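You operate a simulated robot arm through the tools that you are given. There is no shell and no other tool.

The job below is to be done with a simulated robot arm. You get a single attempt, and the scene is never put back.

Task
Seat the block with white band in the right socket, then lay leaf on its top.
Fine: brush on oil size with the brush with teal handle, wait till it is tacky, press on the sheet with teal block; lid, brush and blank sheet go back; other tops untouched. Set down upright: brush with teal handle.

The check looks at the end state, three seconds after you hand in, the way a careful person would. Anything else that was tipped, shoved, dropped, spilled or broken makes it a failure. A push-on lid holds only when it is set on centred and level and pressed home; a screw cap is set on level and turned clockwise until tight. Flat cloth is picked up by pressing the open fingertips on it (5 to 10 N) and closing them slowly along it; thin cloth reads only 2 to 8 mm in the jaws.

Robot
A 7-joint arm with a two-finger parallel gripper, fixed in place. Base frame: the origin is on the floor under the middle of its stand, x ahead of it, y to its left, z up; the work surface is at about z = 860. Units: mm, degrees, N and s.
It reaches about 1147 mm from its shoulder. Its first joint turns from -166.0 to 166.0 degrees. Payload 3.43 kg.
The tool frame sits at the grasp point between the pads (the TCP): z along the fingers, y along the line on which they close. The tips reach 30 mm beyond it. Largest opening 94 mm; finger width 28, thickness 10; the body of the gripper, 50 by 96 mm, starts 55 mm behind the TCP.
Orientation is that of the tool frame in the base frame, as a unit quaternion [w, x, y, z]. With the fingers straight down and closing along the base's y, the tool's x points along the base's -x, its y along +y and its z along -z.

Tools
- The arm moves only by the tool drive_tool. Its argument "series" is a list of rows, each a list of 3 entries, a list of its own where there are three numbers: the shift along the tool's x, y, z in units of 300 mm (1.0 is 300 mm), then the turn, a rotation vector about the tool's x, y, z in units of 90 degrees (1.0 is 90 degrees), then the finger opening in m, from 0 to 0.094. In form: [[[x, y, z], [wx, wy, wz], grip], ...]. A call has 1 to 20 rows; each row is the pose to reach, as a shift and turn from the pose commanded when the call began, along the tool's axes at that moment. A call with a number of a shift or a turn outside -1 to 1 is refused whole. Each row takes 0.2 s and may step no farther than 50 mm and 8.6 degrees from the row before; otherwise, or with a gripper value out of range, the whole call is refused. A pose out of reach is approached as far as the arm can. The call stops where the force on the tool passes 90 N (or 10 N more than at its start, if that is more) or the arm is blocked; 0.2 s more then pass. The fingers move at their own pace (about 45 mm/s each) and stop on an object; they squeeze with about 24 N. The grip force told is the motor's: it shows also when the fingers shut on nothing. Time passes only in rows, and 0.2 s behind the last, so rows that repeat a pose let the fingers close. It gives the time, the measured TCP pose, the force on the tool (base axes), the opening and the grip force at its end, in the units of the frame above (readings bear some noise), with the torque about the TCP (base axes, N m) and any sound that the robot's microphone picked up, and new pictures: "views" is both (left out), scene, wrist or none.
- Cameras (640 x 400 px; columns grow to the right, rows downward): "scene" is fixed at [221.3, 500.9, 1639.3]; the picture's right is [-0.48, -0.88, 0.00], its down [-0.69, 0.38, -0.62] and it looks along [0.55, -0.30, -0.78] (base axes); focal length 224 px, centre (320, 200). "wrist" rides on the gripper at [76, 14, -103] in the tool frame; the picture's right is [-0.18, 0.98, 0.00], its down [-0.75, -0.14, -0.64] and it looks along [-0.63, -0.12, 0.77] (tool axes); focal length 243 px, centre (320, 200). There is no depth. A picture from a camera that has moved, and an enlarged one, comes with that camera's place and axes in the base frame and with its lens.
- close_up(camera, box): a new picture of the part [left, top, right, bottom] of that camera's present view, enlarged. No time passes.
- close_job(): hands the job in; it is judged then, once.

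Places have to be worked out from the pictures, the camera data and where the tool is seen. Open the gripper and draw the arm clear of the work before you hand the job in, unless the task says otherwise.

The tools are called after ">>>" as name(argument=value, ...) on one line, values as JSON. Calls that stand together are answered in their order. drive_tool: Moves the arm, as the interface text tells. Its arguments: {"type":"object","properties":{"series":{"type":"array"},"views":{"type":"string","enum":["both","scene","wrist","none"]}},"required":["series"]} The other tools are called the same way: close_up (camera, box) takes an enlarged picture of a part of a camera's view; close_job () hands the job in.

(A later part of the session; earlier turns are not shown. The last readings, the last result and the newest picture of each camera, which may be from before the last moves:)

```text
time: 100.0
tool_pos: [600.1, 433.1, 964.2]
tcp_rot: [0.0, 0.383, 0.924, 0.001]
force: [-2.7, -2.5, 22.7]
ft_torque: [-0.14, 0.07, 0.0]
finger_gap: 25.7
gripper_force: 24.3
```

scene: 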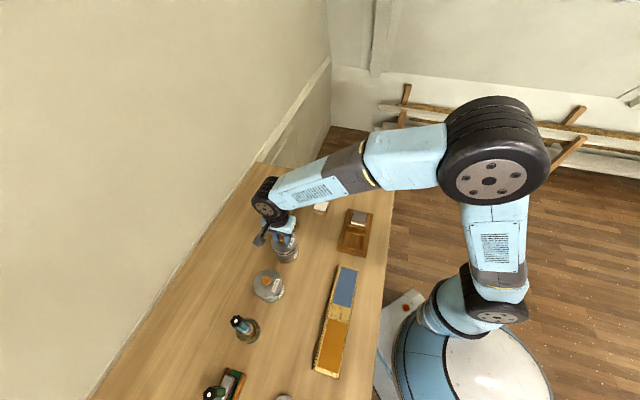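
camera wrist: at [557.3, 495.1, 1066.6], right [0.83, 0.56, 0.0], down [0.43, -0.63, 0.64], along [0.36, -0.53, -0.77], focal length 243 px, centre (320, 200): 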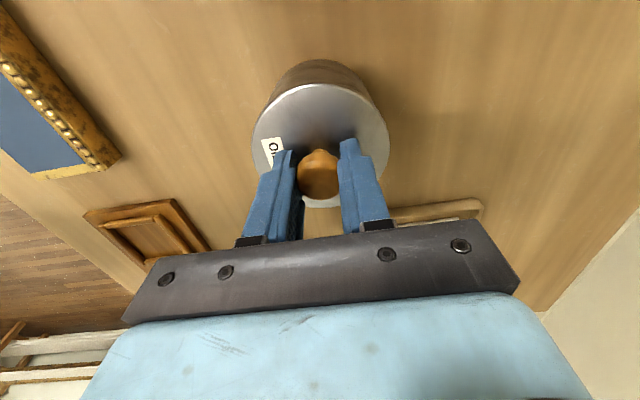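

>>> drive_tool(series=[[[0, 0, 0.003], [0, 0, 0], 0.015], [[0, 0, 0.005], [0, 0, 0], 0.015]], views="none")

>>> drive_tool(series=[[[0, 0, 0.003], [0, 0, 0], 0.015], [[0, 0, 0.005], [0, 0, 0], 0.015]], views="wrist")

>>> close_up(camera="scene", box=[240, 200, 330, 280])

```text
time: 100.6
tool_pos: [601.0, 433.4, 964.6]
tcp_rot: [0.001, 0.383, 0.924, 0.002]
force: [-0.9, -3.7, 49.8]
ft_torque: [-0.2, 0.08, -0.02]
finger_gap: 25.5
gripper_force: 23.4
```

```text
time: 101.2
tool_pos: [600.7, 431.1, 961.8]
tcp_rot: [0.001, 0.383, 0.924, 0.002]
force: [3.3, 1.5, 59.9]
ft_torque: [-0.09, 0.02, -0.06]
finger_gap: 25.8
gripper_force: 24.3
camera wrist: at [556.4, 494.6, 1064.1], right [0.83, 0.56, 0.0], down [0.43, -0.63, 0.64], along [0.37, -0.53, -0.77], focal length 243 px, centre (320, 200)
```

wrist: 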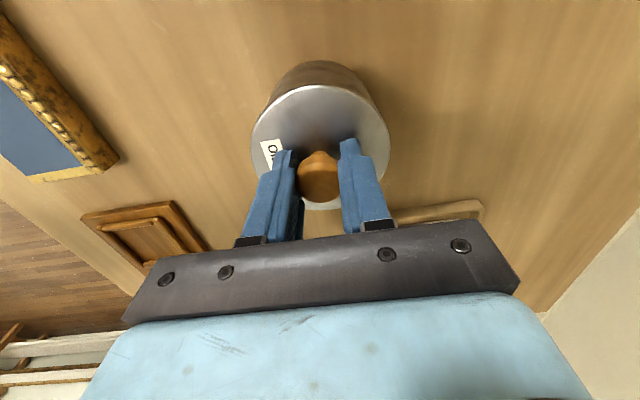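

```text
5.00 times, centred on (285, 240) of scene
camera zoom: at [221.3, 500.9, 1639.3], right [-0.48, -0.88, 0.0], down [-0.69, 0.38, -0.62], along [0.55, -0.3, -0.78], focal length 1122 px, centre (495, 0)
```

zoom: 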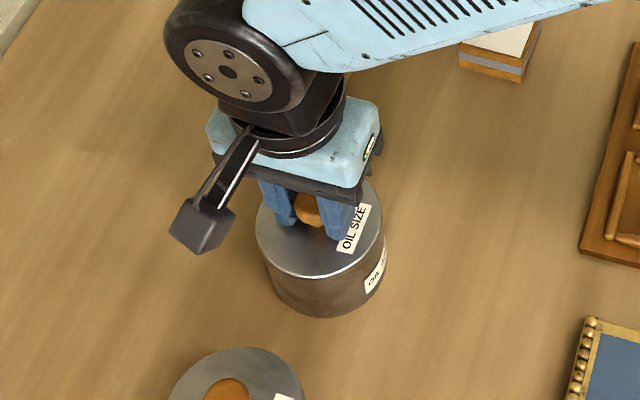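

60 N and no snap heard yet. I compare the lid height with the earlier seated picture using the same crop.

>>> close_up(camera="scene", box=[250, 220, 310, 280])

>>> close_up(camera="wrist", box=[220, 40, 420, 240])

```text
6.67 times, centred on (280, 250) of scene
camera zoom: at [221.3, 500.9, 1639.3], right [-0.48, -0.88, 0.0], down [-0.69, 0.38, -0.62], along [0.55, -0.3, -0.78], focal length 1496 px, centre (587, -133)
```

zoom: 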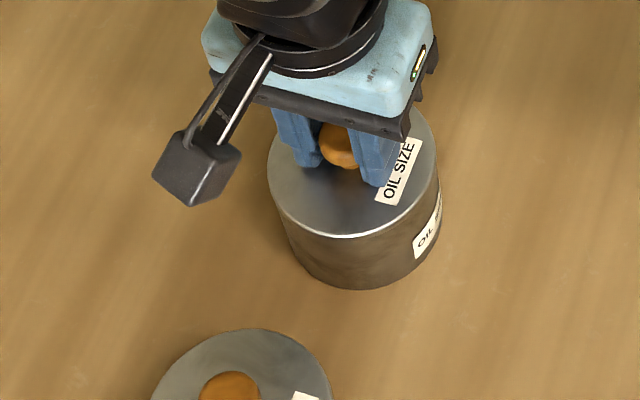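

```text
2.00 times, centred on (320, 140) of wrist
camera zoom: at [556.4, 494.6, 1064.1], right [0.83, 0.56, 0.0], down [0.43, -0.63, 0.64], along [0.37, -0.53, -0.77], focal length 485 px, centre (320, 320)
```

zoom: 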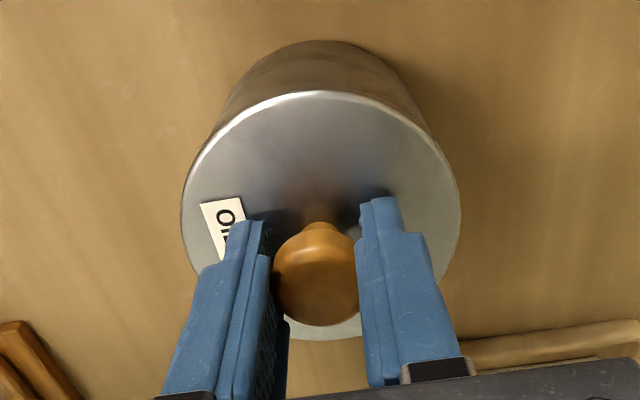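

Visually the same height as when it was seated. I press a little harder to make sure it snaps home.

>>> drive_tool(series=[[[0, 0, 0.002], [0, 0, 0], 0.015], [[0, 0, 0.003], [0, 0, 0], 0.015], [[0, 0, 0.003], [0, 0, 0], 0.015]], views="none")

```text
time: 102.0
tool_pos: [600.1, 432.5, 960.9]
tcp_rot: [0.0, 0.383, 0.924, 0.004]
force: [4.2, 4.4, 67.9]
ft_torque: [-0.18, 0.19, 0.03]
finger_gap: 25.9
gripper_force: 24.0
```

>>> drive_tool(series=[[[0, 0, 0.003], [0, 0, 0], 0.015], [[0, 0, 0.005], [0, 0, 0], 0.015], [[0, 0, 0.005], [0, 0, 0], 0.015]], views="wrist")

>>> close_up(camera="wrist", box=[220, 40, 420, 240])

>>> close_up(camera="scene", box=[250, 220, 310, 280])

```text
time: 102.8
tool_pos: [600.0, 432.3, 961.3]
tcp_rot: [0.001, 0.383, 0.924, 0.005]
force: [1.5, -0.9, 81.7]
ft_torque: [-0.57, 0.44, -0.02]
finger_gap: 25.8
gripper_force: 23.9
camera wrist: at [555.8, 494.1, 1063.9], right [0.83, 0.56, 0.01], down [0.43, -0.64, 0.64], along [0.37, -0.53, -0.77], focal length 243 px, centre (320, 200)
```

wrist: 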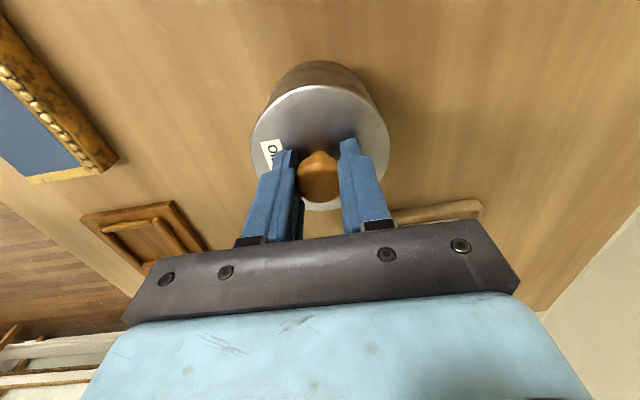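

```text
2.00 times, centred on (320, 140) of wrist
camera zoom: at [555.8, 494.1, 1063.9], right [0.83, 0.56, 0.01], down [0.43, -0.64, 0.64], along [0.37, -0.53, -0.77], focal length 485 px, centre (320, 320)
```

zoom: 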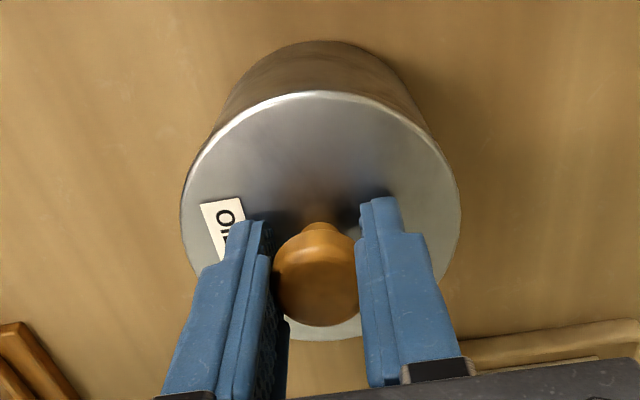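

```text
6.67 times, centred on (280, 250) of scene
camera zoom: at [221.3, 500.9, 1639.3], right [-0.48, -0.88, 0.0], down [-0.69, 0.38, -0.62], along [0.55, -0.3, -0.78], focal length 1496 px, centre (587, -133)
```

zoom: 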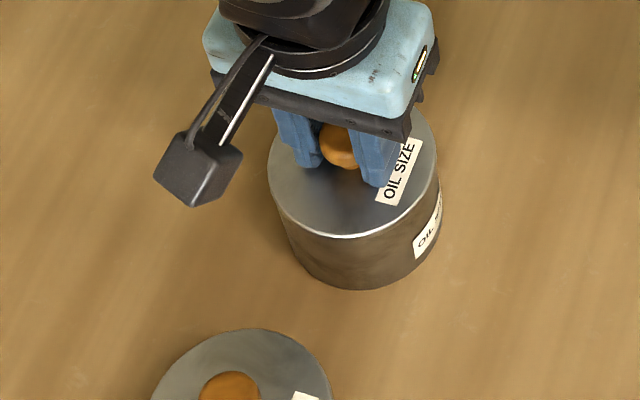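

Level, 82 N, no snap heard. I inspect the lid's edge against the jar rim for any offset before deciding.

>>> close_up(camera="wrist", box=[240, 50, 320, 130])

>>> close_up(camera="wrist", box=[320, 50, 400, 130])

>>> close_up(camera="scene", box=[270, 230, 304, 264])

```text
5.00 times, centred on (280, 90) of wrist
camera zoom: at [555.8, 494.1, 1063.9], right [0.83, 0.56, 0.01], down [0.43, -0.64, 0.64], along [0.37, -0.53, -0.77], focal length 1213 px, centre (520, 750)
```

zoom: 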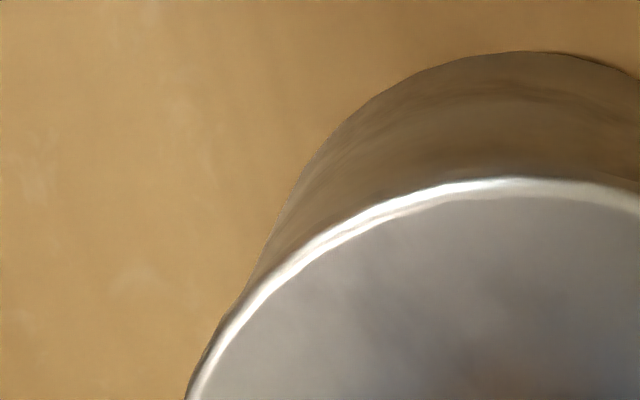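

```text
5.00 times, centred on (360, 90) of wrist
camera zoom: at [555.8, 494.1, 1063.9], right [0.83, 0.56, 0.01], down [0.43, -0.64, 0.64], along [0.37, -0.53, -0.77], focal length 1213 px, centre (120, 750)
```

zoom: 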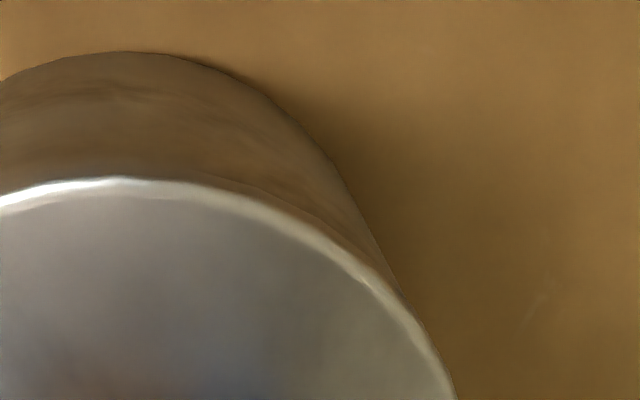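

```text
11.76 times, centred on (287, 247) of scene
camera zoom: at [221.3, 500.9, 1639.3], right [-0.48, -0.88, 0.0], down [-0.69, 0.38, -0.62], along [0.55, -0.3, -0.78], focal length 2639 px, centre (708, -353)
```

zoom: 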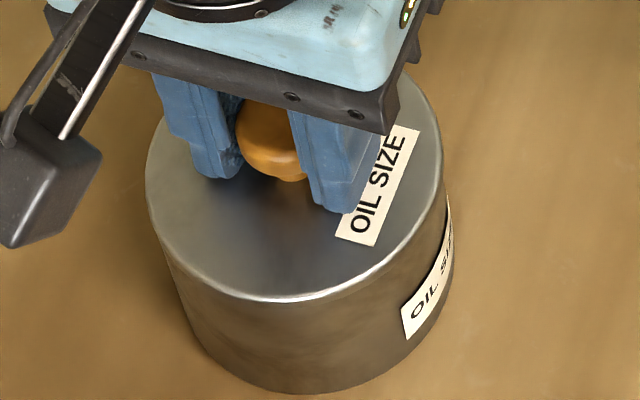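

Lid and jar axes agree within about 0.5 mm and the lid is flush and level. To see whether it has latched, I ease off the pressure and make a gentle upward pull test.

>>> drive_tool(series=[[[0, 0, -0.006], [0, 0, 0], 0.015], [[0, 0, -0.0125], [0, 0, 0], 0.015], [[0, 0, -0.0125], [0, 0, 0], 0.015]], views="none")

>>> drive_tool(series=[[[0, 0, -0.001], [0, 0, 0], 0.015], [[0, 0, -0.002], [0, 0, 0], 0.015]], views="none")

```text
time: 103.6
tool_pos: [600.5, 433.2, 960.8]
tcp_rot: [0.001, 0.382, 0.924, 0.002]
force: [3.1, 6.1, 46.8]
ft_torque: [0.24, -0.11, 0.01]
finger_gap: 25.6
gripper_force: 24.1
```

```text
time: 104.2
tool_pos: [599.8, 431.7, 962.1]
tcp_rot: [0.001, 0.383, 0.924, 0.0]
force: [1.4, 5.5, 40.7]
ft_torque: [0.25, -0.06, -0.01]
finger_gap: 25.7
gripper_force: 24.0
```

>>> drive_tool(series=[[[0, 0, -0.003], [0, 0, 0], 0.015], [[0, 0, -0.006], [0, 0, 0], 0.015], [[0, 0, -0.006], [0, 0, 0], 0.015]], views="none")

>>> drive_tool(series=[[[0, 0, -0.002], [0, 0, 0], 0.015], [[0, 0, -0.003], [0, 0, 0], 0.015]], views="none")

```text
time: 105.0
tool_pos: [600.8, 431.4, 962.0]
tcp_rot: [0.0, 0.382, 0.924, -0.001]
force: [-4.4, 3.8, 14.6]
ft_torque: [0.3, 0.08, 0.06]
finger_gap: 25.7
gripper_force: 24.1
```

```text
time: 105.6
tool_pos: [601.6, 431.1, 962.8]
tcp_rot: [0.0, 0.383, 0.924, -0.001]
force: [0.0, 0.1, -0.3]
ft_torque: [0.01, 0.02, 0.01]
finger_gap: 25.7
gripper_force: 24.3
```

>>> drive_tool(series=[[[0, 0, -0.001], [0, 0, 0], 0.015], [[0, 0, -0.002], [0, 0, 0], 0.015]], views="none")

>>> drive_tool(series=[[[0, 0, -0.001], [0, 0, 0], 0.015], [[0, 0, -0.002], [0, 0, 0], 0.015]], views="wrist")

>>> close_up(camera="scene", box=[270, 230, 304, 264])

```text
time: 106.2
tool_pos: [602.0, 433.1, 963.7]
tcp_rot: [0.0, 0.383, 0.924, 0.0]
force: [-0.2, 0.7, 0.4]
ft_torque: [0.0, 0.0, -0.02]
finger_gap: 25.4
gripper_force: 24.6
```

```text
time: 106.8
tool_pos: [601.8, 433.2, 964.0]
tcp_rot: [0.0, 0.383, 0.924, -0.001]
force: [-0.3, -0.1, -0.4]
ft_torque: [-0.04, 0.0, -0.01]
finger_gap: 25.9
gripper_force: 24.7
camera wrist: at [557.6, 495.6, 1066.9], right [0.83, 0.56, 0.0], down [0.43, -0.63, 0.64], along [0.36, -0.53, -0.77], focal length 243 px, centre (320, 200)
```

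wrist: 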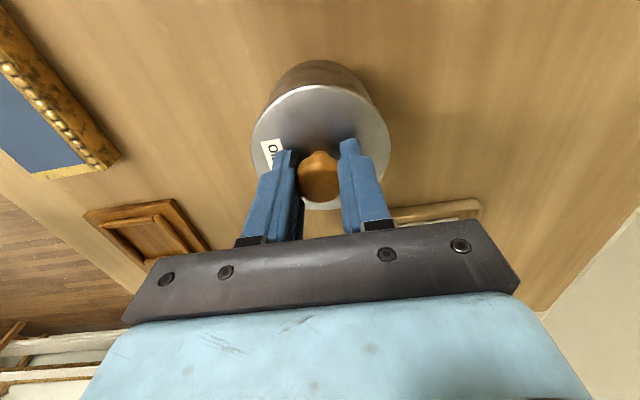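

```text
11.76 times, centred on (287, 247) of scene
camera zoom: at [221.3, 500.9, 1639.3], right [-0.48, -0.88, 0.0], down [-0.69, 0.38, -0.62], along [0.55, -0.3, -0.78], focal length 2639 px, centre (708, -353)
```

zoom: 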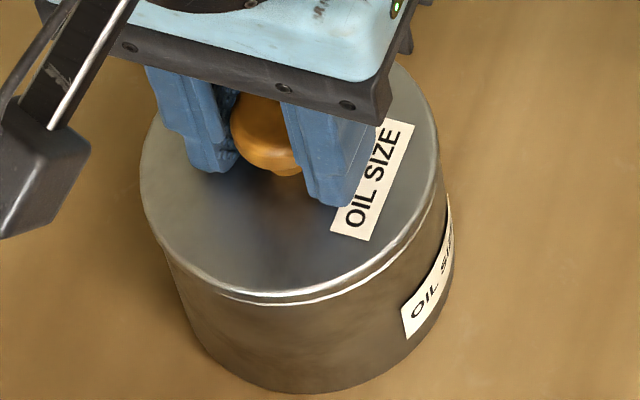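

The lid rose freely with a visible seam, so it had not latched. I set it back down, release the knob so it can self-centre, and will press on top of the knob with closed fingertips.

>>> drive_tool(series=[[[0, 0, 0.003], [0, 0, 0], 0.015], [[0, 0, 0.006], [0, 0, 0], 0.015], [[0, 0, 0.006], [0, 0, 0], 0.026], [[0, 0, 0.006], [0, 0, 0], 0.032], [[0, 0, 0.006], [0, 0, 0], 0.042], [[0, 0, -0.06], [0, 0, 0], 0.05], [[0, 0, -0.16], [0, 0, 0], 0.05], [[0, 0, -0.22], [0, 0, 0], 0.05]], views="both")

>>> close_up(camera="scene", box=[270, 230, 304, 264])

>>> close_up(camera="wrist", box=[220, 20, 420, 220])

```text
time: 108.6
tool_pos: [602.4, 432.4, 1028.3]
tcp_rot: [0.0, 0.382, 0.924, -0.001]
force: [0.5, -0.5, 0.1]
ft_torque: [-0.01, 0.0, 0.03]
finger_gap: 50.3
gripper_force: 0.1
camera wrist: at [558.6, 495.6, 1131.3], right [0.82, 0.57, 0.0], down [0.43, -0.63, 0.64], along [0.36, -0.53, -0.77], focal length 243 px, centre (320, 200)
```

scene: 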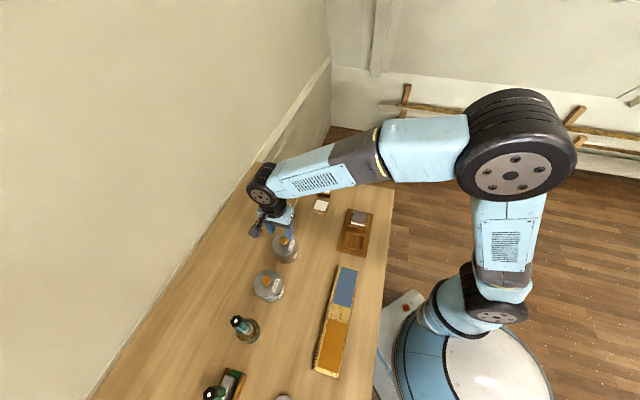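
wrist: 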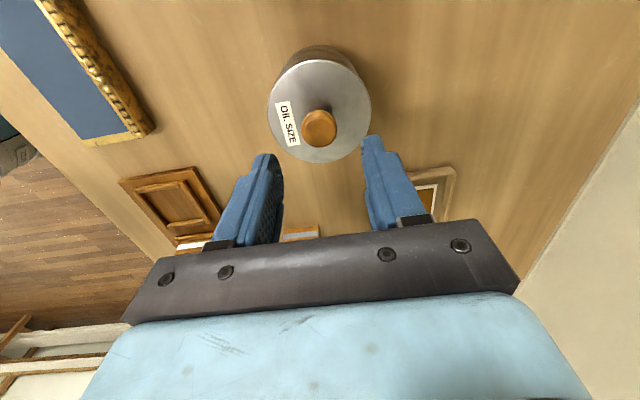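

```text
11.76 times, centred on (287, 247) of scene
camera zoom: at [221.3, 500.9, 1639.3], right [-0.48, -0.88, 0.0], down [-0.69, 0.38, -0.62], along [0.55, -0.3, -0.78], focal length 2639 px, centre (708, -353)
```

zoom: 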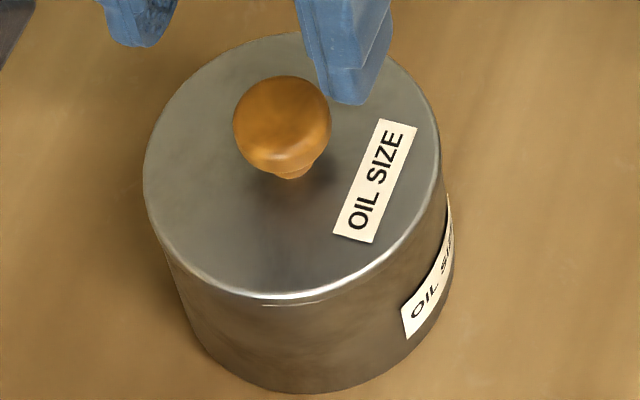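

```text
2.00 times, centred on (320, 120) of wrist
camera zoom: at [558.6, 495.6, 1131.3], right [0.82, 0.57, 0.0], down [0.43, -0.63, 0.64], along [0.36, -0.53, -0.77], focal length 485 px, centre (320, 360)
```

zoom: 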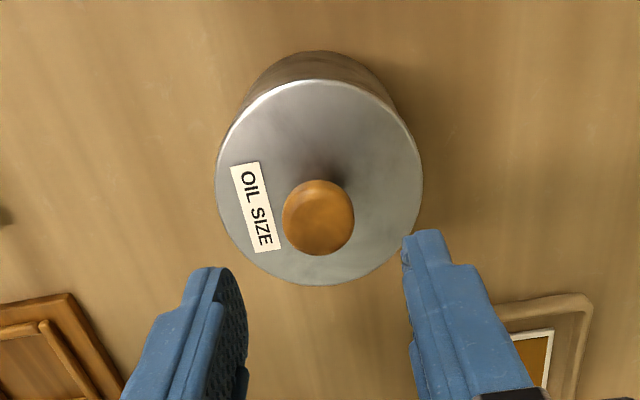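

The lid sits on the jar. I close the fingers, centre on the knob (tool +1.5,+0.5) and lower onto the knob's top.

>>> drive_tool(series=[[[0.005, 0.002, 0], [0, 0, 0], 0.03], [[0.005, 0.002, 0], [0, 0, 0], 0.01], [[0.005, 0.002, 0], [0, 0, 0], 0.0], [[0.005, 0.002, 0.05], [0, 0, 0], 0.0], [[0.005, 0.002, 0.1], [0, 0, 0], 0.0], [[0.005, 0.002, 0.12], [0, 0, 0], 0.0]], views="both")

>>> close_up(camera="wrist", box=[220, 40, 420, 240])

>>> close_up(camera="scene", box=[270, 230, 304, 264])

```text
time: 110.0
tool_pos: [602.2, 434.0, 994.0]
tcp_rot: [0.0, 0.383, 0.924, 0.0]
force: [-0.5, 0.0, 0.8]
ft_torque: [0.03, 0.03, 0.02]
finger_gap: 0.2
gripper_force: 24.2
camera wrist: at [557.5, 496.9, 1095.9], right [0.83, 0.56, 0.0], down [0.43, -0.63, 0.64], along [0.36, -0.53, -0.77], focal length 243 px, centre (320, 200)
```

scene: 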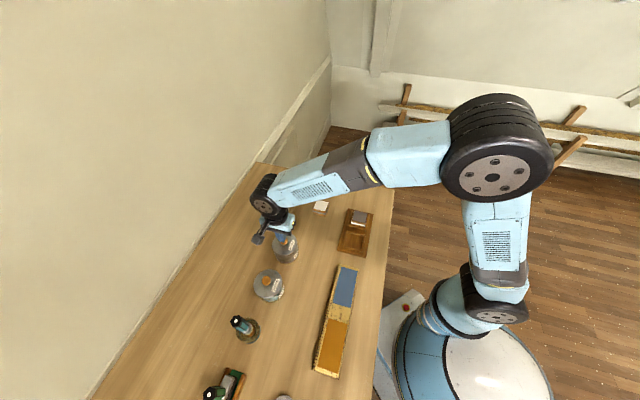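
wrist: 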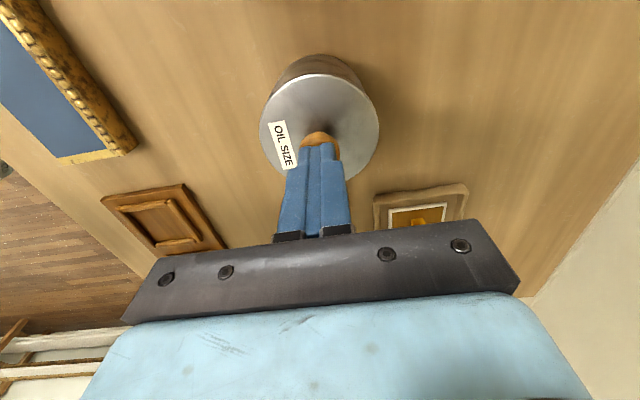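

```text
2.00 times, centred on (320, 140) of wrist
camera zoom: at [557.5, 496.9, 1095.9], right [0.83, 0.56, 0.0], down [0.43, -0.63, 0.64], along [0.36, -0.53, -0.77], focal length 485 px, centre (320, 320)
```

zoom: 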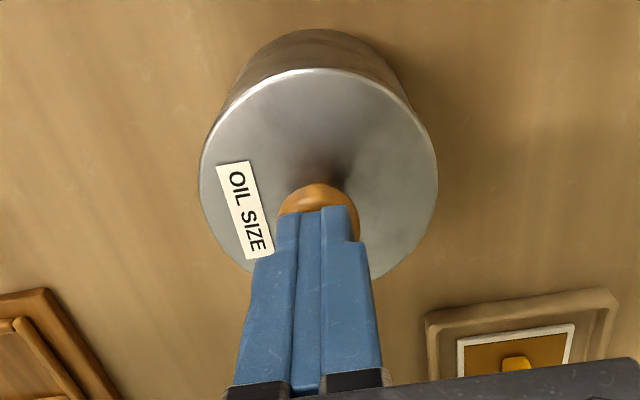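

```text
11.76 times, centred on (287, 247) of scene
camera zoom: at [221.3, 500.9, 1639.3], right [-0.48, -0.88, 0.0], down [-0.69, 0.38, -0.62], along [0.55, -0.3, -0.78], focal length 2639 px, centre (708, -353)
```

zoom: 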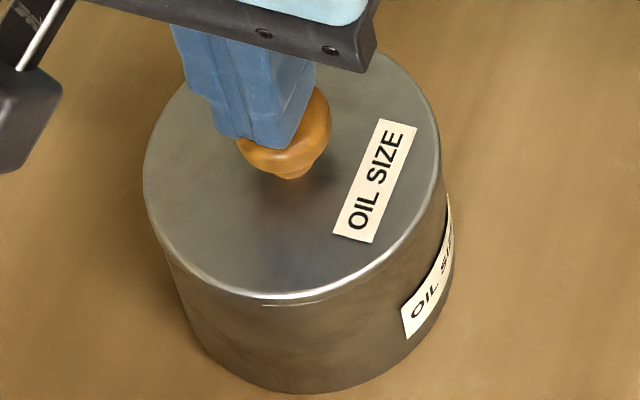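

The closed fingertips are over the knob; a flat tip on a domed knob presses on its axis. I step down and listen.

>>> drive_tool(series=[[[-0.003, -0.001, 0.008], [0, 0, 0], 0.0], [[-0.003, -0.001, 0.016], [0, 0, 0], 0.0]], views="none")

>>> drive_tool(series=[[[0, 0, 0.004], [0, 0, 0], 0.0], [[0, 0, 0.008], [0, 0, 0], 0.0]], views="none")

```text
time: 110.6
tool_pos: [602.0, 434.0, 989.6]
tcp_rot: [0.0, 0.383, 0.924, 0.0]
force: [0.2, 0.3, 1.4]
ft_torque: [-0.02, 0.0, 0.04]
finger_gap: 0.0
gripper_force: 24.2
```

```text
time: 111.2
tool_pos: [601.8, 434.0, 988.9]
tcp_rot: [0.001, 0.383, 0.924, 0.001]
force: [2.0, 3.2, 23.7]
ft_torque: [0.06, -0.05, -0.01]
finger_gap: 0.0
gripper_force: 23.9
```

>>> drive_tool(series=[[[0, 0, 0.003], [0, 0, 0], 0.0], [[0, 0, 0.006], [0, 0, 0], 0.0], [[0, 0, 0.006], [0, 0, 0], 0.0]], views="none")

>>> drive_tool(series=[[[0, 0, 0.002], [0, 0, 0], 0.0], [[0, 0, 0.004], [0, 0, 0], 0.0], [[0, 0, 0.004], [0, 0, 0], 0.0]], views="wrist")

>>> close_up(camera="scene", box=[270, 230, 304, 264])

```text
time: 112.0
tool_pos: [601.7, 433.4, 989.3]
tcp_rot: [0.001, 0.383, 0.924, 0.002]
force: [11.2, 6.7, 58.4]
ft_torque: [0.11, -0.4, -0.02]
finger_gap: 0.0
gripper_force: 24.1
```

```text
time: 112.8
tool_pos: [601.8, 433.2, 989.3]
tcp_rot: [0.002, 0.383, 0.924, 0.004]
force: [9.8, 2.3, 68.6]
ft_torque: [0.01, -0.45, -0.02]
finger_gap: 0.3
gripper_force: 24.2
camera wrist: at [556.6, 495.6, 1090.9], right [0.83, 0.56, 0.01], down [0.43, -0.64, 0.64], along [0.37, -0.53, -0.77], focal length 243 px, centre (320, 200)
```

wrist: 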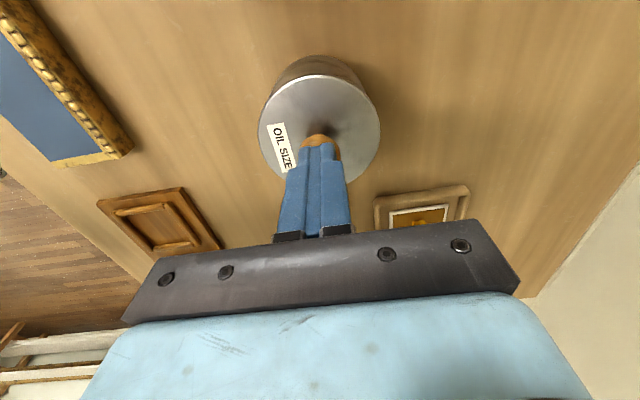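

```text
11.76 times, centred on (287, 247) of scene
camera zoom: at [221.3, 500.9, 1639.3], right [-0.48, -0.88, 0.0], down [-0.69, 0.38, -0.62], along [0.55, -0.3, -0.78], focal length 2639 px, centre (708, -353)
```

zoom: 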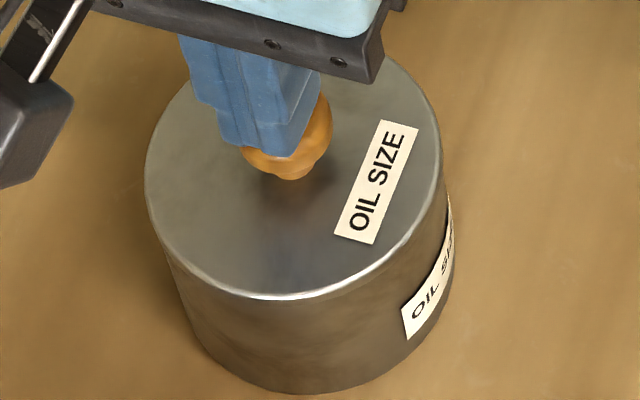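

The seam has closed under pressure, still no snap reported. I press to about 80 N once, then ease off and see whether the seam stays closed.

>>> drive_tool(series=[[[0, 0, 0.002], [0, 0, 0], 0.0], [[0, 0, 0.003], [0, 0, 0], 0.0], [[0, 0, 0.003], [0, 0, 0], 0.0]], views="none")

>>> drive_tool(series=[[[0, 0, -0.01], [0, 0, 0], 0.0], [[0, 0, -0.03], [0, 0, 0], 0.0], [[0, 0, -0.1], [0, 0, 0], 0.0], [[0, 0, -0.2], [0, 0, 0], 0.0]], views="both")

>>> close_up(camera="scene", box=[270, 230, 304, 264])

>>> close_up(camera="wrist", box=[260, 40, 380, 140])

```text
time: 113.6
tool_pos: [600.9, 433.4, 987.9]
tcp_rot: [0.002, 0.383, 0.924, 0.004]
force: [6.9, -2.5, 76.2]
ft_torque: [-0.16, -0.34, 0.03]
finger_gap: 0.1
gripper_force: 24.4
```

```text
time: 114.6
tool_pos: [600.6, 432.1, 1041.3]
tcp_rot: [-0.001, 0.383, 0.924, -0.001]
force: [-0.3, 0.5, 1.0]
ft_torque: [-0.02, 0.02, 0.03]
finger_gap: 0.0
gripper_force: 24.2
heard: snap
camera wrist: at [557.1, 495.0, 1145.2], right [0.83, 0.56, 0.0], down [0.43, -0.63, 0.64], along [0.36, -0.53, -0.77], focal length 243 px, centre (320, 200)
```

scene: 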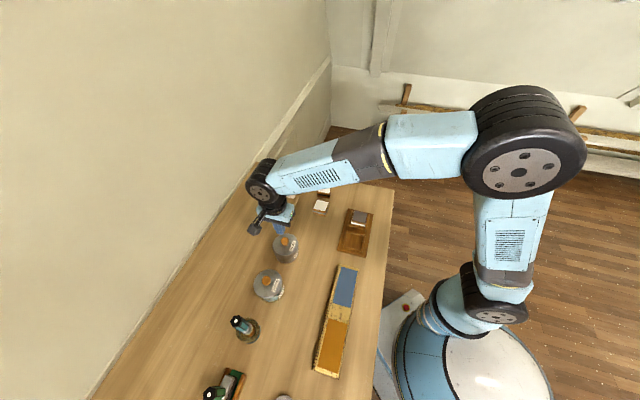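
wrist: 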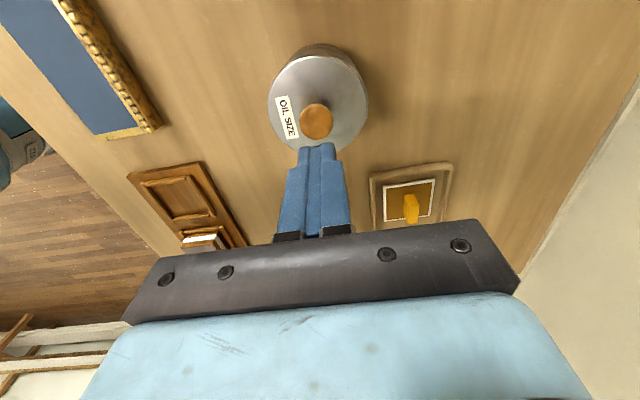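

```text
11.76 times, centred on (287, 247) of scene
camera zoom: at [221.3, 500.9, 1639.3], right [-0.48, -0.88, 0.0], down [-0.69, 0.38, -0.62], along [0.55, -0.3, -0.78], focal length 2639 px, centre (708, -353)
```

zoom: 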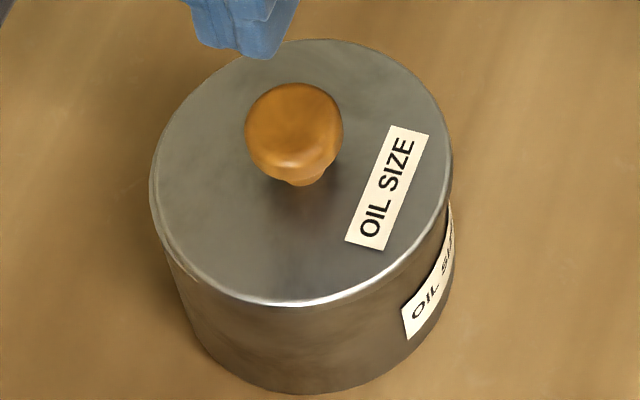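

```text
4.00 times, centred on (320, 90) of wrist
camera zoom: at [557.1, 495.0, 1145.2], right [0.83, 0.56, 0.0], down [0.43, -0.63, 0.64], along [0.36, -0.53, -0.77], focal length 970 px, centre (320, 640)
```

zoom: 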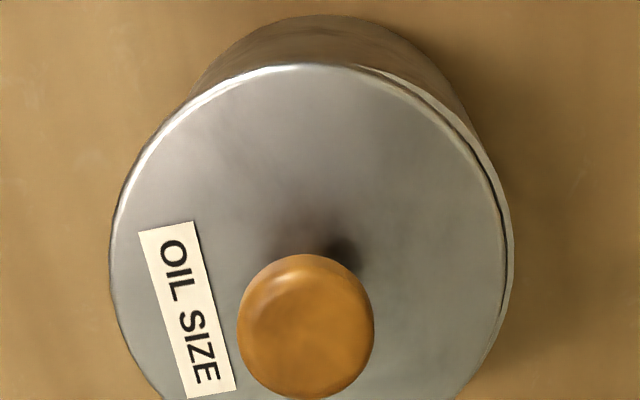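

I heard a snap as I lifted, and the lid now looks shifted about 2 mm toward tool −y (rim visible on one side). I take closer crops to measure the lid and jar circles.

>>> close_up(camera="wrist", box=[250, 35, 320, 105])

>>> close_up(camera="wrist", box=[320, 35, 390, 105])

>>> close_up(camera="wrist", box=[255, 90, 385, 165])

```text
5.71 times, centred on (285, 70) of wrist
camera zoom: at [557.1, 495.0, 1145.2], right [0.83, 0.56, 0.0], down [0.43, -0.63, 0.64], along [0.36, -0.53, -0.77], focal length 1386 px, centre (520, 943)
```

zoom: 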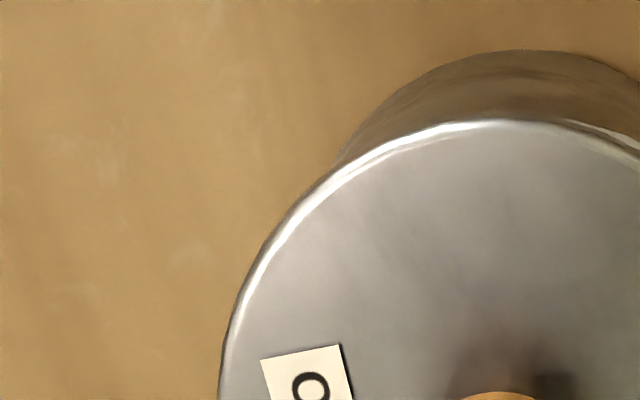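

```text
5.71 times, centred on (355, 70) of wrist
camera zoom: at [557.1, 495.0, 1145.2], right [0.83, 0.56, 0.0], down [0.43, -0.63, 0.64], along [0.36, -0.53, -0.77], focal length 1386 px, centre (120, 943)
```

zoom: 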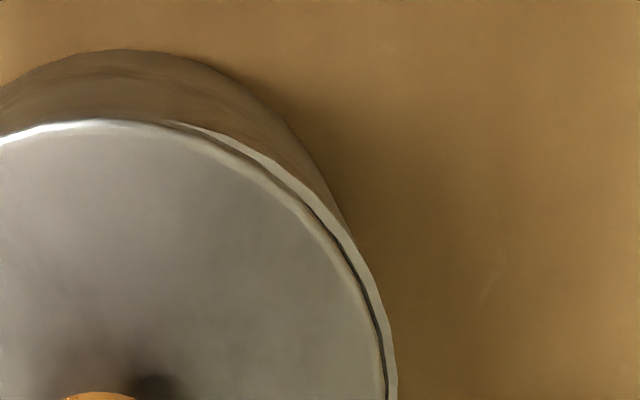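

```text
4.92 times, centred on (320, 128) of wrist
camera zoom: at [557.1, 495.0, 1145.2], right [0.83, 0.56, 0.0], down [0.43, -0.63, 0.64], along [0.36, -0.53, -0.77], focal length 1194 px, centre (320, 557)
```

zoom: 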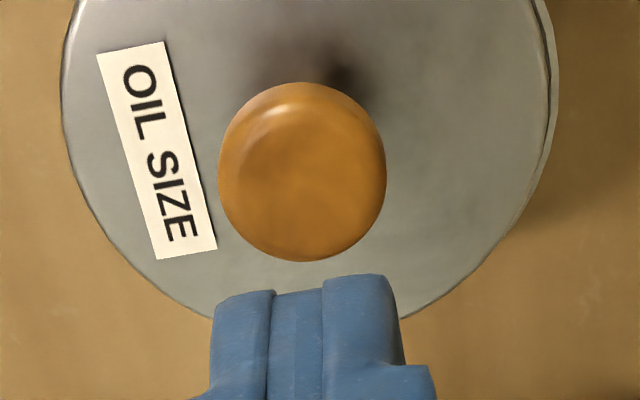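

Circle fits put the lid centre at tool (0.8,−2.7) and the jar axis at (1.3,1.5), so the lid is about 4 mm off-centre — it was never truly centred. I re-grip the knob to lift and re-centre it.

>>> drive_tool(series=[[[0.003, -0.009, 0], [0, 0, 0], 0.02], [[0.003, -0.009, 0], [0, 0, 0], 0.04], [[0.003, -0.009, 0.05], [0, 0, 0], 0.055], [[0.003, -0.009, 0.15], [0, 0, 0], 0.055], [[0.003, -0.009, 0.23], [0, 0, 0], 0.055], [[0.003, -0.009, 0.26], [0, 0, 0], 0.055]], views="both")

>>> close_up(camera="wrist", box=[220, 40, 420, 240])

>>> close_up(camera="scene", box=[270, 230, 304, 264])

```text
time: 116.0
tool_pos: [598.2, 430.0, 965.0]
tcp_rot: [0.0, 0.383, 0.924, 0.0]
force: [-0.2, -0.3, 0.3]
ft_torque: [0.0, 0.02, -0.02]
finger_gap: 54.9
gripper_force: 0.0
camera wrist: at [554.0, 493.5, 1067.8], right [0.83, 0.56, 0.0], down [0.43, -0.63, 0.64], along [0.36, -0.53, -0.77], focal length 243 px, centre (320, 200)
```

scene: 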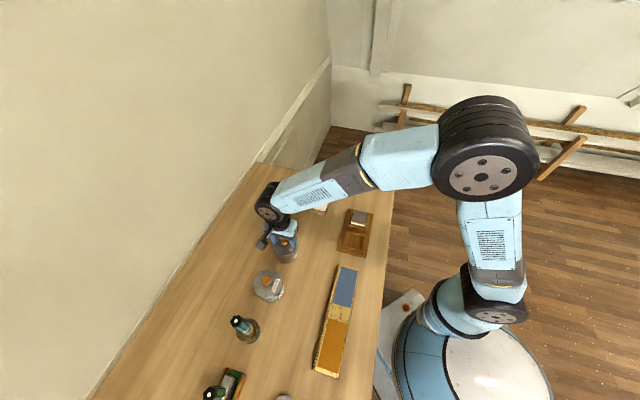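
wrist: 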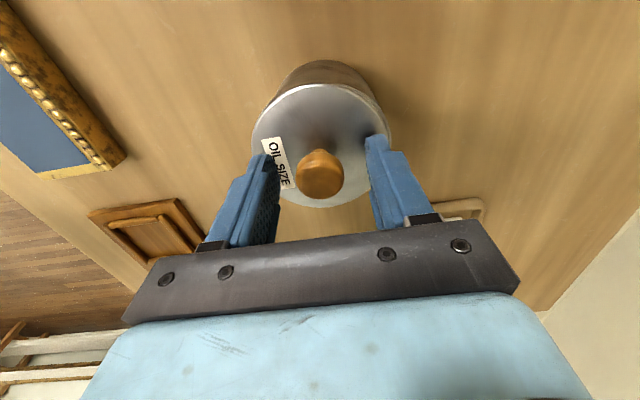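

```text
2.00 times, centred on (320, 140) of wrist
camera zoom: at [554.0, 493.5, 1067.8], right [0.83, 0.56, 0.0], down [0.43, -0.63, 0.64], along [0.36, -0.53, -0.77], focal length 485 px, centre (320, 320)
```

zoom: 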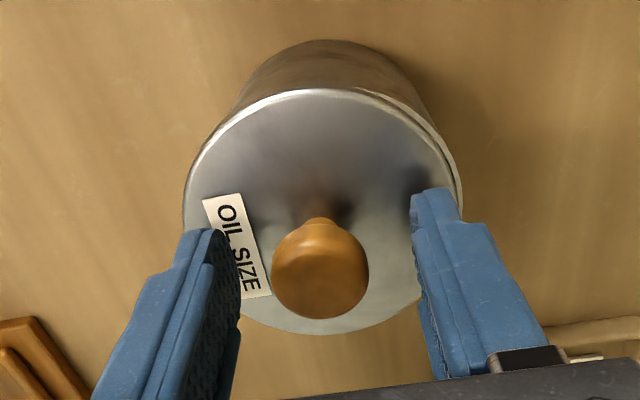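

```text
11.76 times, centred on (287, 247) of scene
camera zoom: at [221.3, 500.9, 1639.3], right [-0.48, -0.88, 0.0], down [-0.69, 0.38, -0.62], along [0.55, -0.3, -0.78], focal length 2639 px, centre (708, -353)
```

zoom: 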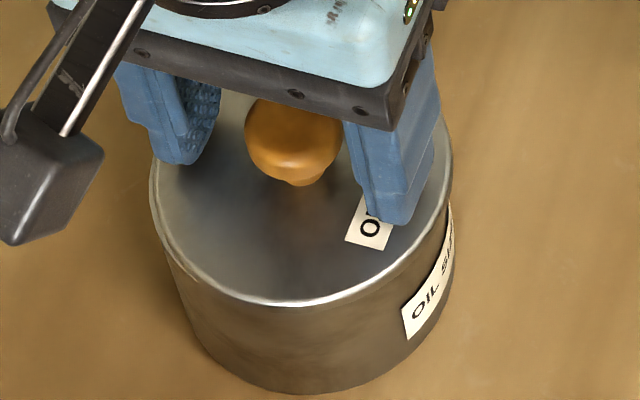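

The knob is centred between the fingers. I close, then lift the lid about 8 mm.

>>> drive_tool(series=[[[0, 0, 0], [0, 0, 0], 0.04], [[0, 0, 0], [0, 0, 0], 0.032], [[0, 0, 0], [0, 0, 0], 0.026], [[0, 0, 0], [0, 0, 0], 0.02], [[0, 0, 0], [0, 0, 0], 0.015], [[0, 0, 0], [0, 0, 0], 0.015]], views="none")

>>> drive_tool(series=[[[0, 0, -0.005], [0, 0, 0], 0.015], [[0, 0, -0.015], [0, 0, 0], 0.015], [[0, 0, -0.03], [0, 0, 0], 0.015], [[0, 0, -0.03], [0, 0, 0], 0.015]], views="both")

>>> close_up(camera="wrist", box=[250, 50, 320, 120])

>>> close_up(camera="wrist", box=[320, 50, 390, 120])

>>> close_up(camera="scene", box=[270, 230, 304, 264])

```text
time: 117.4
tool_pos: [597.9, 430.7, 965.6]
tcp_rot: [-0.001, 0.383, 0.924, 0.0]
force: [-0.9, 0.8, -0.2]
ft_torque: [0.02, -0.01, 0.03]
finger_gap: 25.5
gripper_force: 23.6
heard: snap
```

```text
time: 118.4
tool_pos: [597.2, 430.7, 974.3]
tcp_rot: [0.0, 0.383, 0.924, 0.0]
force: [-0.1, -0.1, 0.0]
ft_torque: [0.01, -0.02, -0.02]
finger_gap: 25.4
gripper_force: 24.0
camera wrist: at [554.3, 494.0, 1077.7], right [0.83, 0.56, 0.0], down [0.43, -0.63, 0.64], along [0.36, -0.53, -0.77], focal length 243 px, centre (320, 200)
```

scene: 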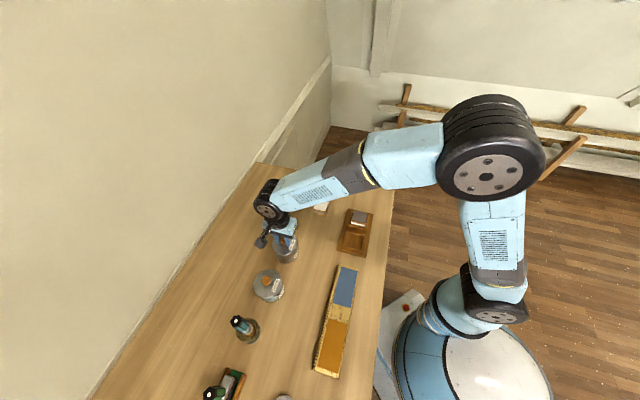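
wrist: 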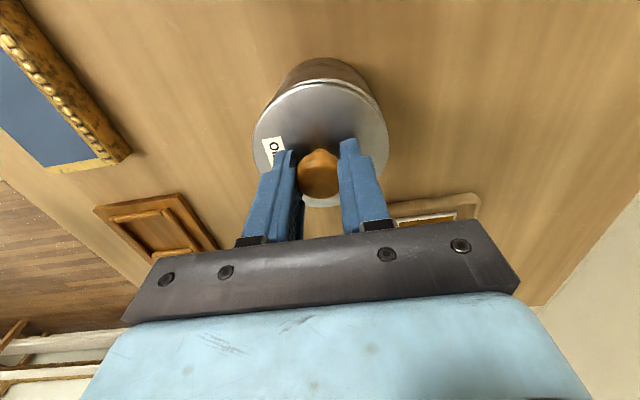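

```text
5.71 times, centred on (285, 85) of wrist
camera zoom: at [554.3, 494.0, 1077.7], right [0.83, 0.56, 0.0], down [0.43, -0.63, 0.64], along [0.36, -0.53, -0.77], focal length 1386 px, centre (520, 857)
```

zoom: 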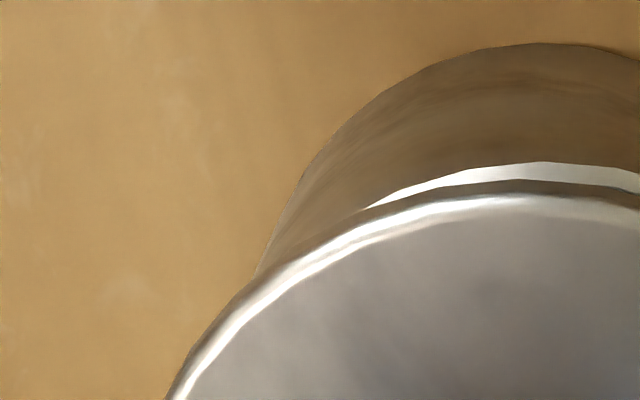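

```text
5.71 times, centred on (355, 85) of wrist
camera zoom: at [554.3, 494.0, 1077.7], right [0.83, 0.56, 0.0], down [0.43, -0.63, 0.64], along [0.36, -0.53, -0.77], focal length 1386 px, centre (120, 857)
```

zoom: 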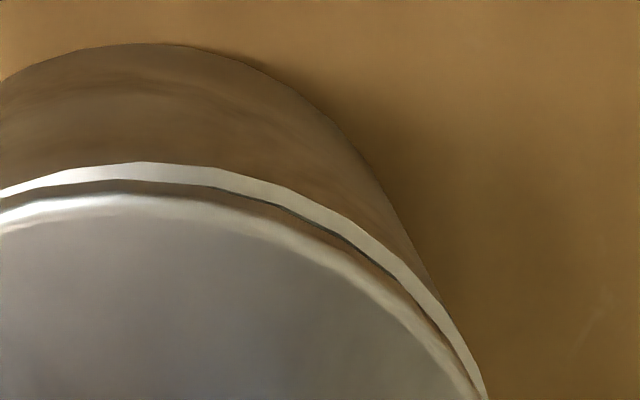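

```text
11.76 times, centred on (287, 247) of scene
camera zoom: at [221.3, 500.9, 1639.3], right [-0.48, -0.88, 0.0], down [-0.69, 0.38, -0.62], along [0.55, -0.3, -0.78], focal length 2639 px, centre (708, -353)
```

zoom: 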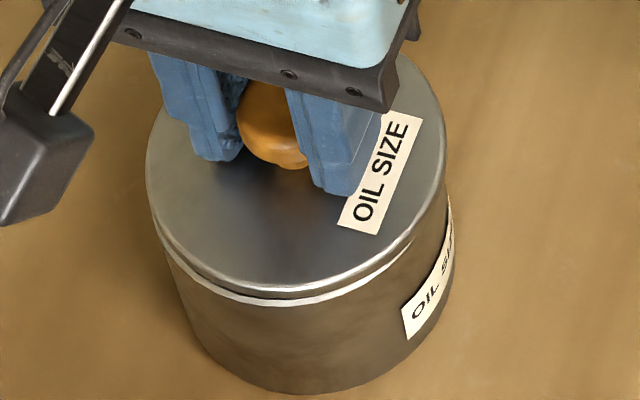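

The pattern of snaps suggests the lid only latches when well centred. The y offset from the rim fit is about +2 mm; to measure the other axis as reliably I rotate the held, lifted lid 90° and look from the other side.

>>> drive_tool(series=[[[0, 0, -0.01], [0, 0, -0.09], 0.015], [[0, 0, -0.02], [0, 0, -0.18], 0.015], [[0, 0, -0.02], [0, 0, -0.27], 0.015], [[0, 0, -0.02], [0, 0, -0.36], 0.015], [[0, 0, -0.02], [0, 0, -0.45], 0.015], [[0, 0, -0.02], [0, 0, -0.54], 0.015], [[0, 0, -0.02], [0, 0, -0.63], 0.015], [[0, 0, -0.02], [0, 0, -0.72], 0.015], [[0, 0, -0.02], [0, 0, -0.81], 0.015], [[0, 0, -0.02], [0, 0, -0.9], 0.015], [[0, 0, -0.02], [0, 0, -0.99], 0.015], [[0, 0, -0.02], [0, 0, -1.0], 0.015]], views="both")

>>> close_up(camera="wrist", box=[250, 50, 320, 120])

>>> close_up(camera="wrist", box=[320, 50, 390, 120])

```text
time: 121.0
tool_pos: [599.2, 431.0, 980.5]
tcp_rot: [-0.001, -0.384, 0.923, 0.0]
force: [0.1, -0.1, -0.3]
ft_torque: [-0.01, 0.03, -0.02]
finger_gap: 25.5
gripper_force: 24.2
camera wrist: at [535.2, 386.5, 1082.5], right [-0.57, 0.82, 0.0], down [0.63, 0.43, 0.64], along [0.53, 0.36, -0.77], focal length 243 px, centre (320, 200)
```

scene: 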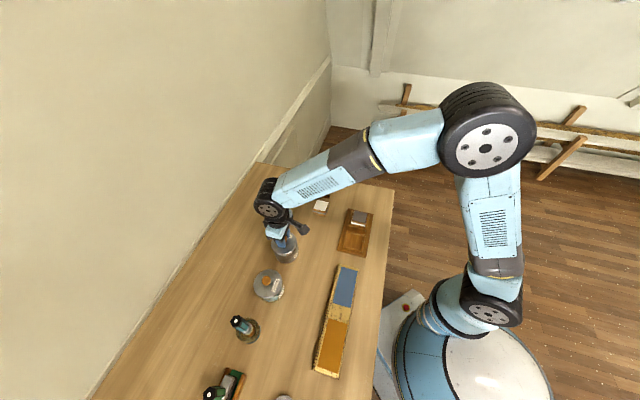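
wrist: 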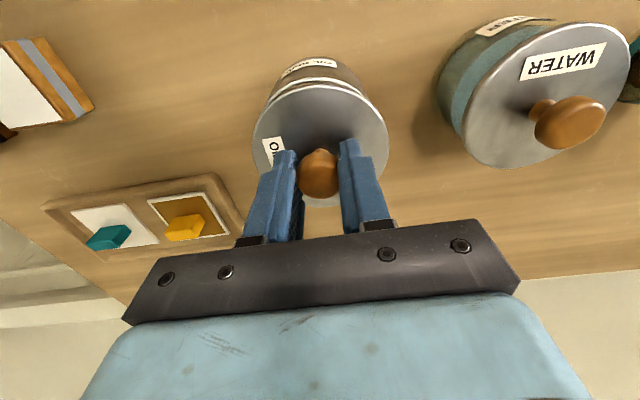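

```text
5.71 times, centred on (285, 85) of wrist
camera zoom: at [535.2, 386.5, 1082.5], right [-0.57, 0.82, 0.0], down [0.63, 0.43, 0.64], along [0.53, 0.36, -0.77], focal length 1386 px, centre (520, 857)
```

zoom: 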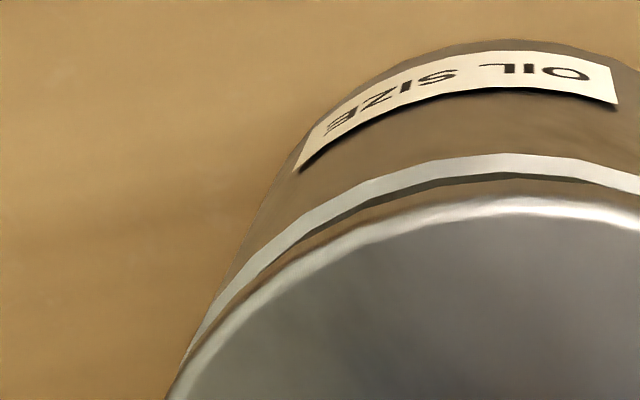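

```text
5.71 times, centred on (355, 85) of wrist
camera zoom: at [535.2, 386.5, 1082.5], right [-0.57, 0.82, 0.0], down [0.63, 0.43, 0.64], along [0.53, 0.36, -0.77], focal length 1386 px, centre (120, 857)
```

zoom: 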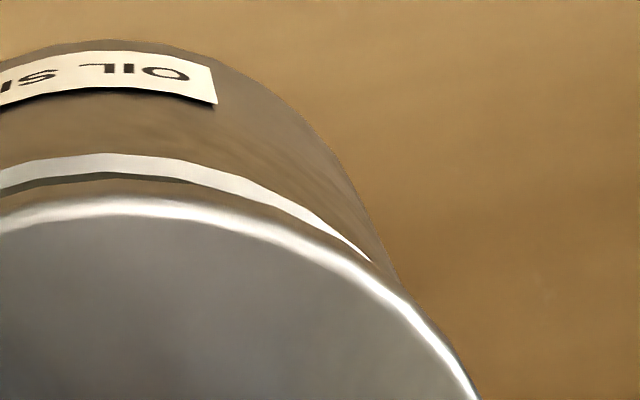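

Both views agree: the jar's axis is about 1.3 mm in −x and 1.9 mm in +y (45° frame) from the held lid. I rotate back while applying that correction, still above the jar.

>>> drive_tool(series=[[[-0.0063, -0.0043, 0], [0, 0, 0.09], 0.015], [[-0.0063, -0.0043, 0], [0, 0, 0.18], 0.015], [[-0.0063, -0.0043, 0], [0, 0, 0.27], 0.015], [[-0.0063, -0.0043, 0], [0, 0, 0.36], 0.015], [[-0.0063, -0.0043, 0], [0, 0, 0.45], 0.015], [[-0.0063, -0.0043, 0], [0, 0, 0.54], 0.015], [[-0.0063, -0.0043, 0], [0, 0, 0.63], 0.015], [[-0.0063, -0.0043, 0], [0, 0, 0.72], 0.015], [[-0.0063, -0.0043, 0], [0, 0, 0.81], 0.015], [[-0.0063, -0.0043, 0], [0, 0, 0.9], 0.015], [[-0.0063, -0.0043, 0], [0, 0, 0.99], 0.015], [[-0.0063, -0.0043, 0.02], [0, 0, 1.0], 0.015], [[-0.0063, -0.0043, 0.02], [0, 0, 1.0], 0.015]], views="wrist")

>>> close_up(camera="wrist", box=[250, 50, 320, 120])

>>> close_up(camera="wrist", box=[320, 50, 390, 120])

```text
time: 123.8
tool_pos: [601.4, 432.5, 973.9]
tcp_rot: [-0.001, 0.383, 0.924, 0.0]
force: [0.3, 0.2, -0.8]
ft_torque: [-0.01, -0.02, 0.02]
finger_gap: 25.2
gripper_force: 24.4
camera wrist: at [557.8, 495.0, 1076.5], right [0.83, 0.56, 0.0], down [0.43, -0.63, 0.64], along [0.36, -0.53, -0.77], focal length 243 px, centre (320, 200)
```

wrist: 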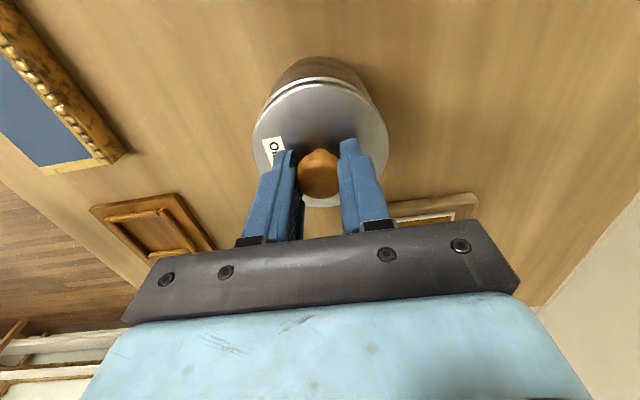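

```text
5.71 times, centred on (285, 85) of wrist
camera zoom: at [557.8, 495.0, 1076.5], right [0.83, 0.56, 0.0], down [0.43, -0.63, 0.64], along [0.36, -0.53, -0.77], focal length 1386 px, centre (520, 857)
```

zoom: 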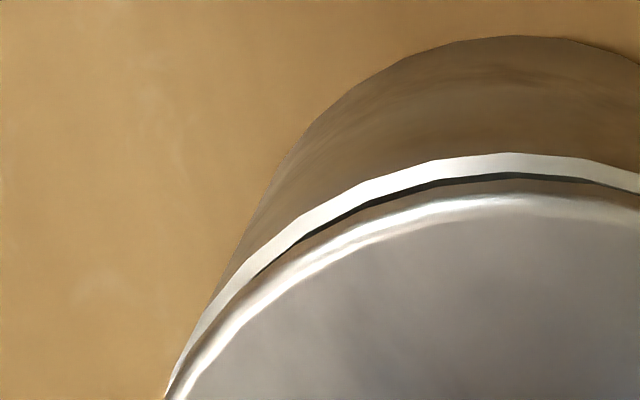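

```text
5.71 times, centred on (355, 85) of wrist
camera zoom: at [557.8, 495.0, 1076.5], right [0.83, 0.56, 0.0], down [0.43, -0.63, 0.64], along [0.36, -0.53, -0.77], focal length 1386 px, centre (120, 857)
```

zoom: 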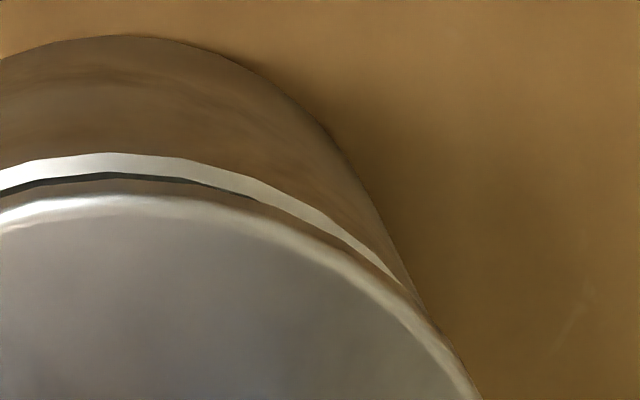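

The lid is now centred to within about 0.5–0.7 mm. I lower it to contact gently.

>>> drive_tool(series=[[[0.001, -0.001, 0.012], [0, 0, 0], 0.015], [[0.001, -0.001, 0.022], [0, 0, 0], 0.015], [[0.001, -0.001, 0.027], [0, 0, 0], 0.015]], views="none")

>>> drive_tool(series=[[[0, 0, 0.002], [0, 0, 0], 0.015], [[0, 0, 0.004], [0, 0, 0], 0.015]], views="none")

```text
time: 124.6
tool_pos: [601.5, 432.0, 966.7]
tcp_rot: [-0.001, 0.383, 0.924, 0.0]
force: [0.3, 1.0, -0.8]
ft_torque: [0.0, 0.0, 0.0]
finger_gap: 25.6
gripper_force: 23.8
```

```text
time: 125.2
tool_pos: [600.5, 431.8, 965.6]
tcp_rot: [0.0, 0.383, 0.924, 0.0]
force: [-0.2, 1.1, 4.8]
ft_torque: [-0.08, -0.19, -0.01]
finger_gap: 25.6
gripper_force: 24.0
```

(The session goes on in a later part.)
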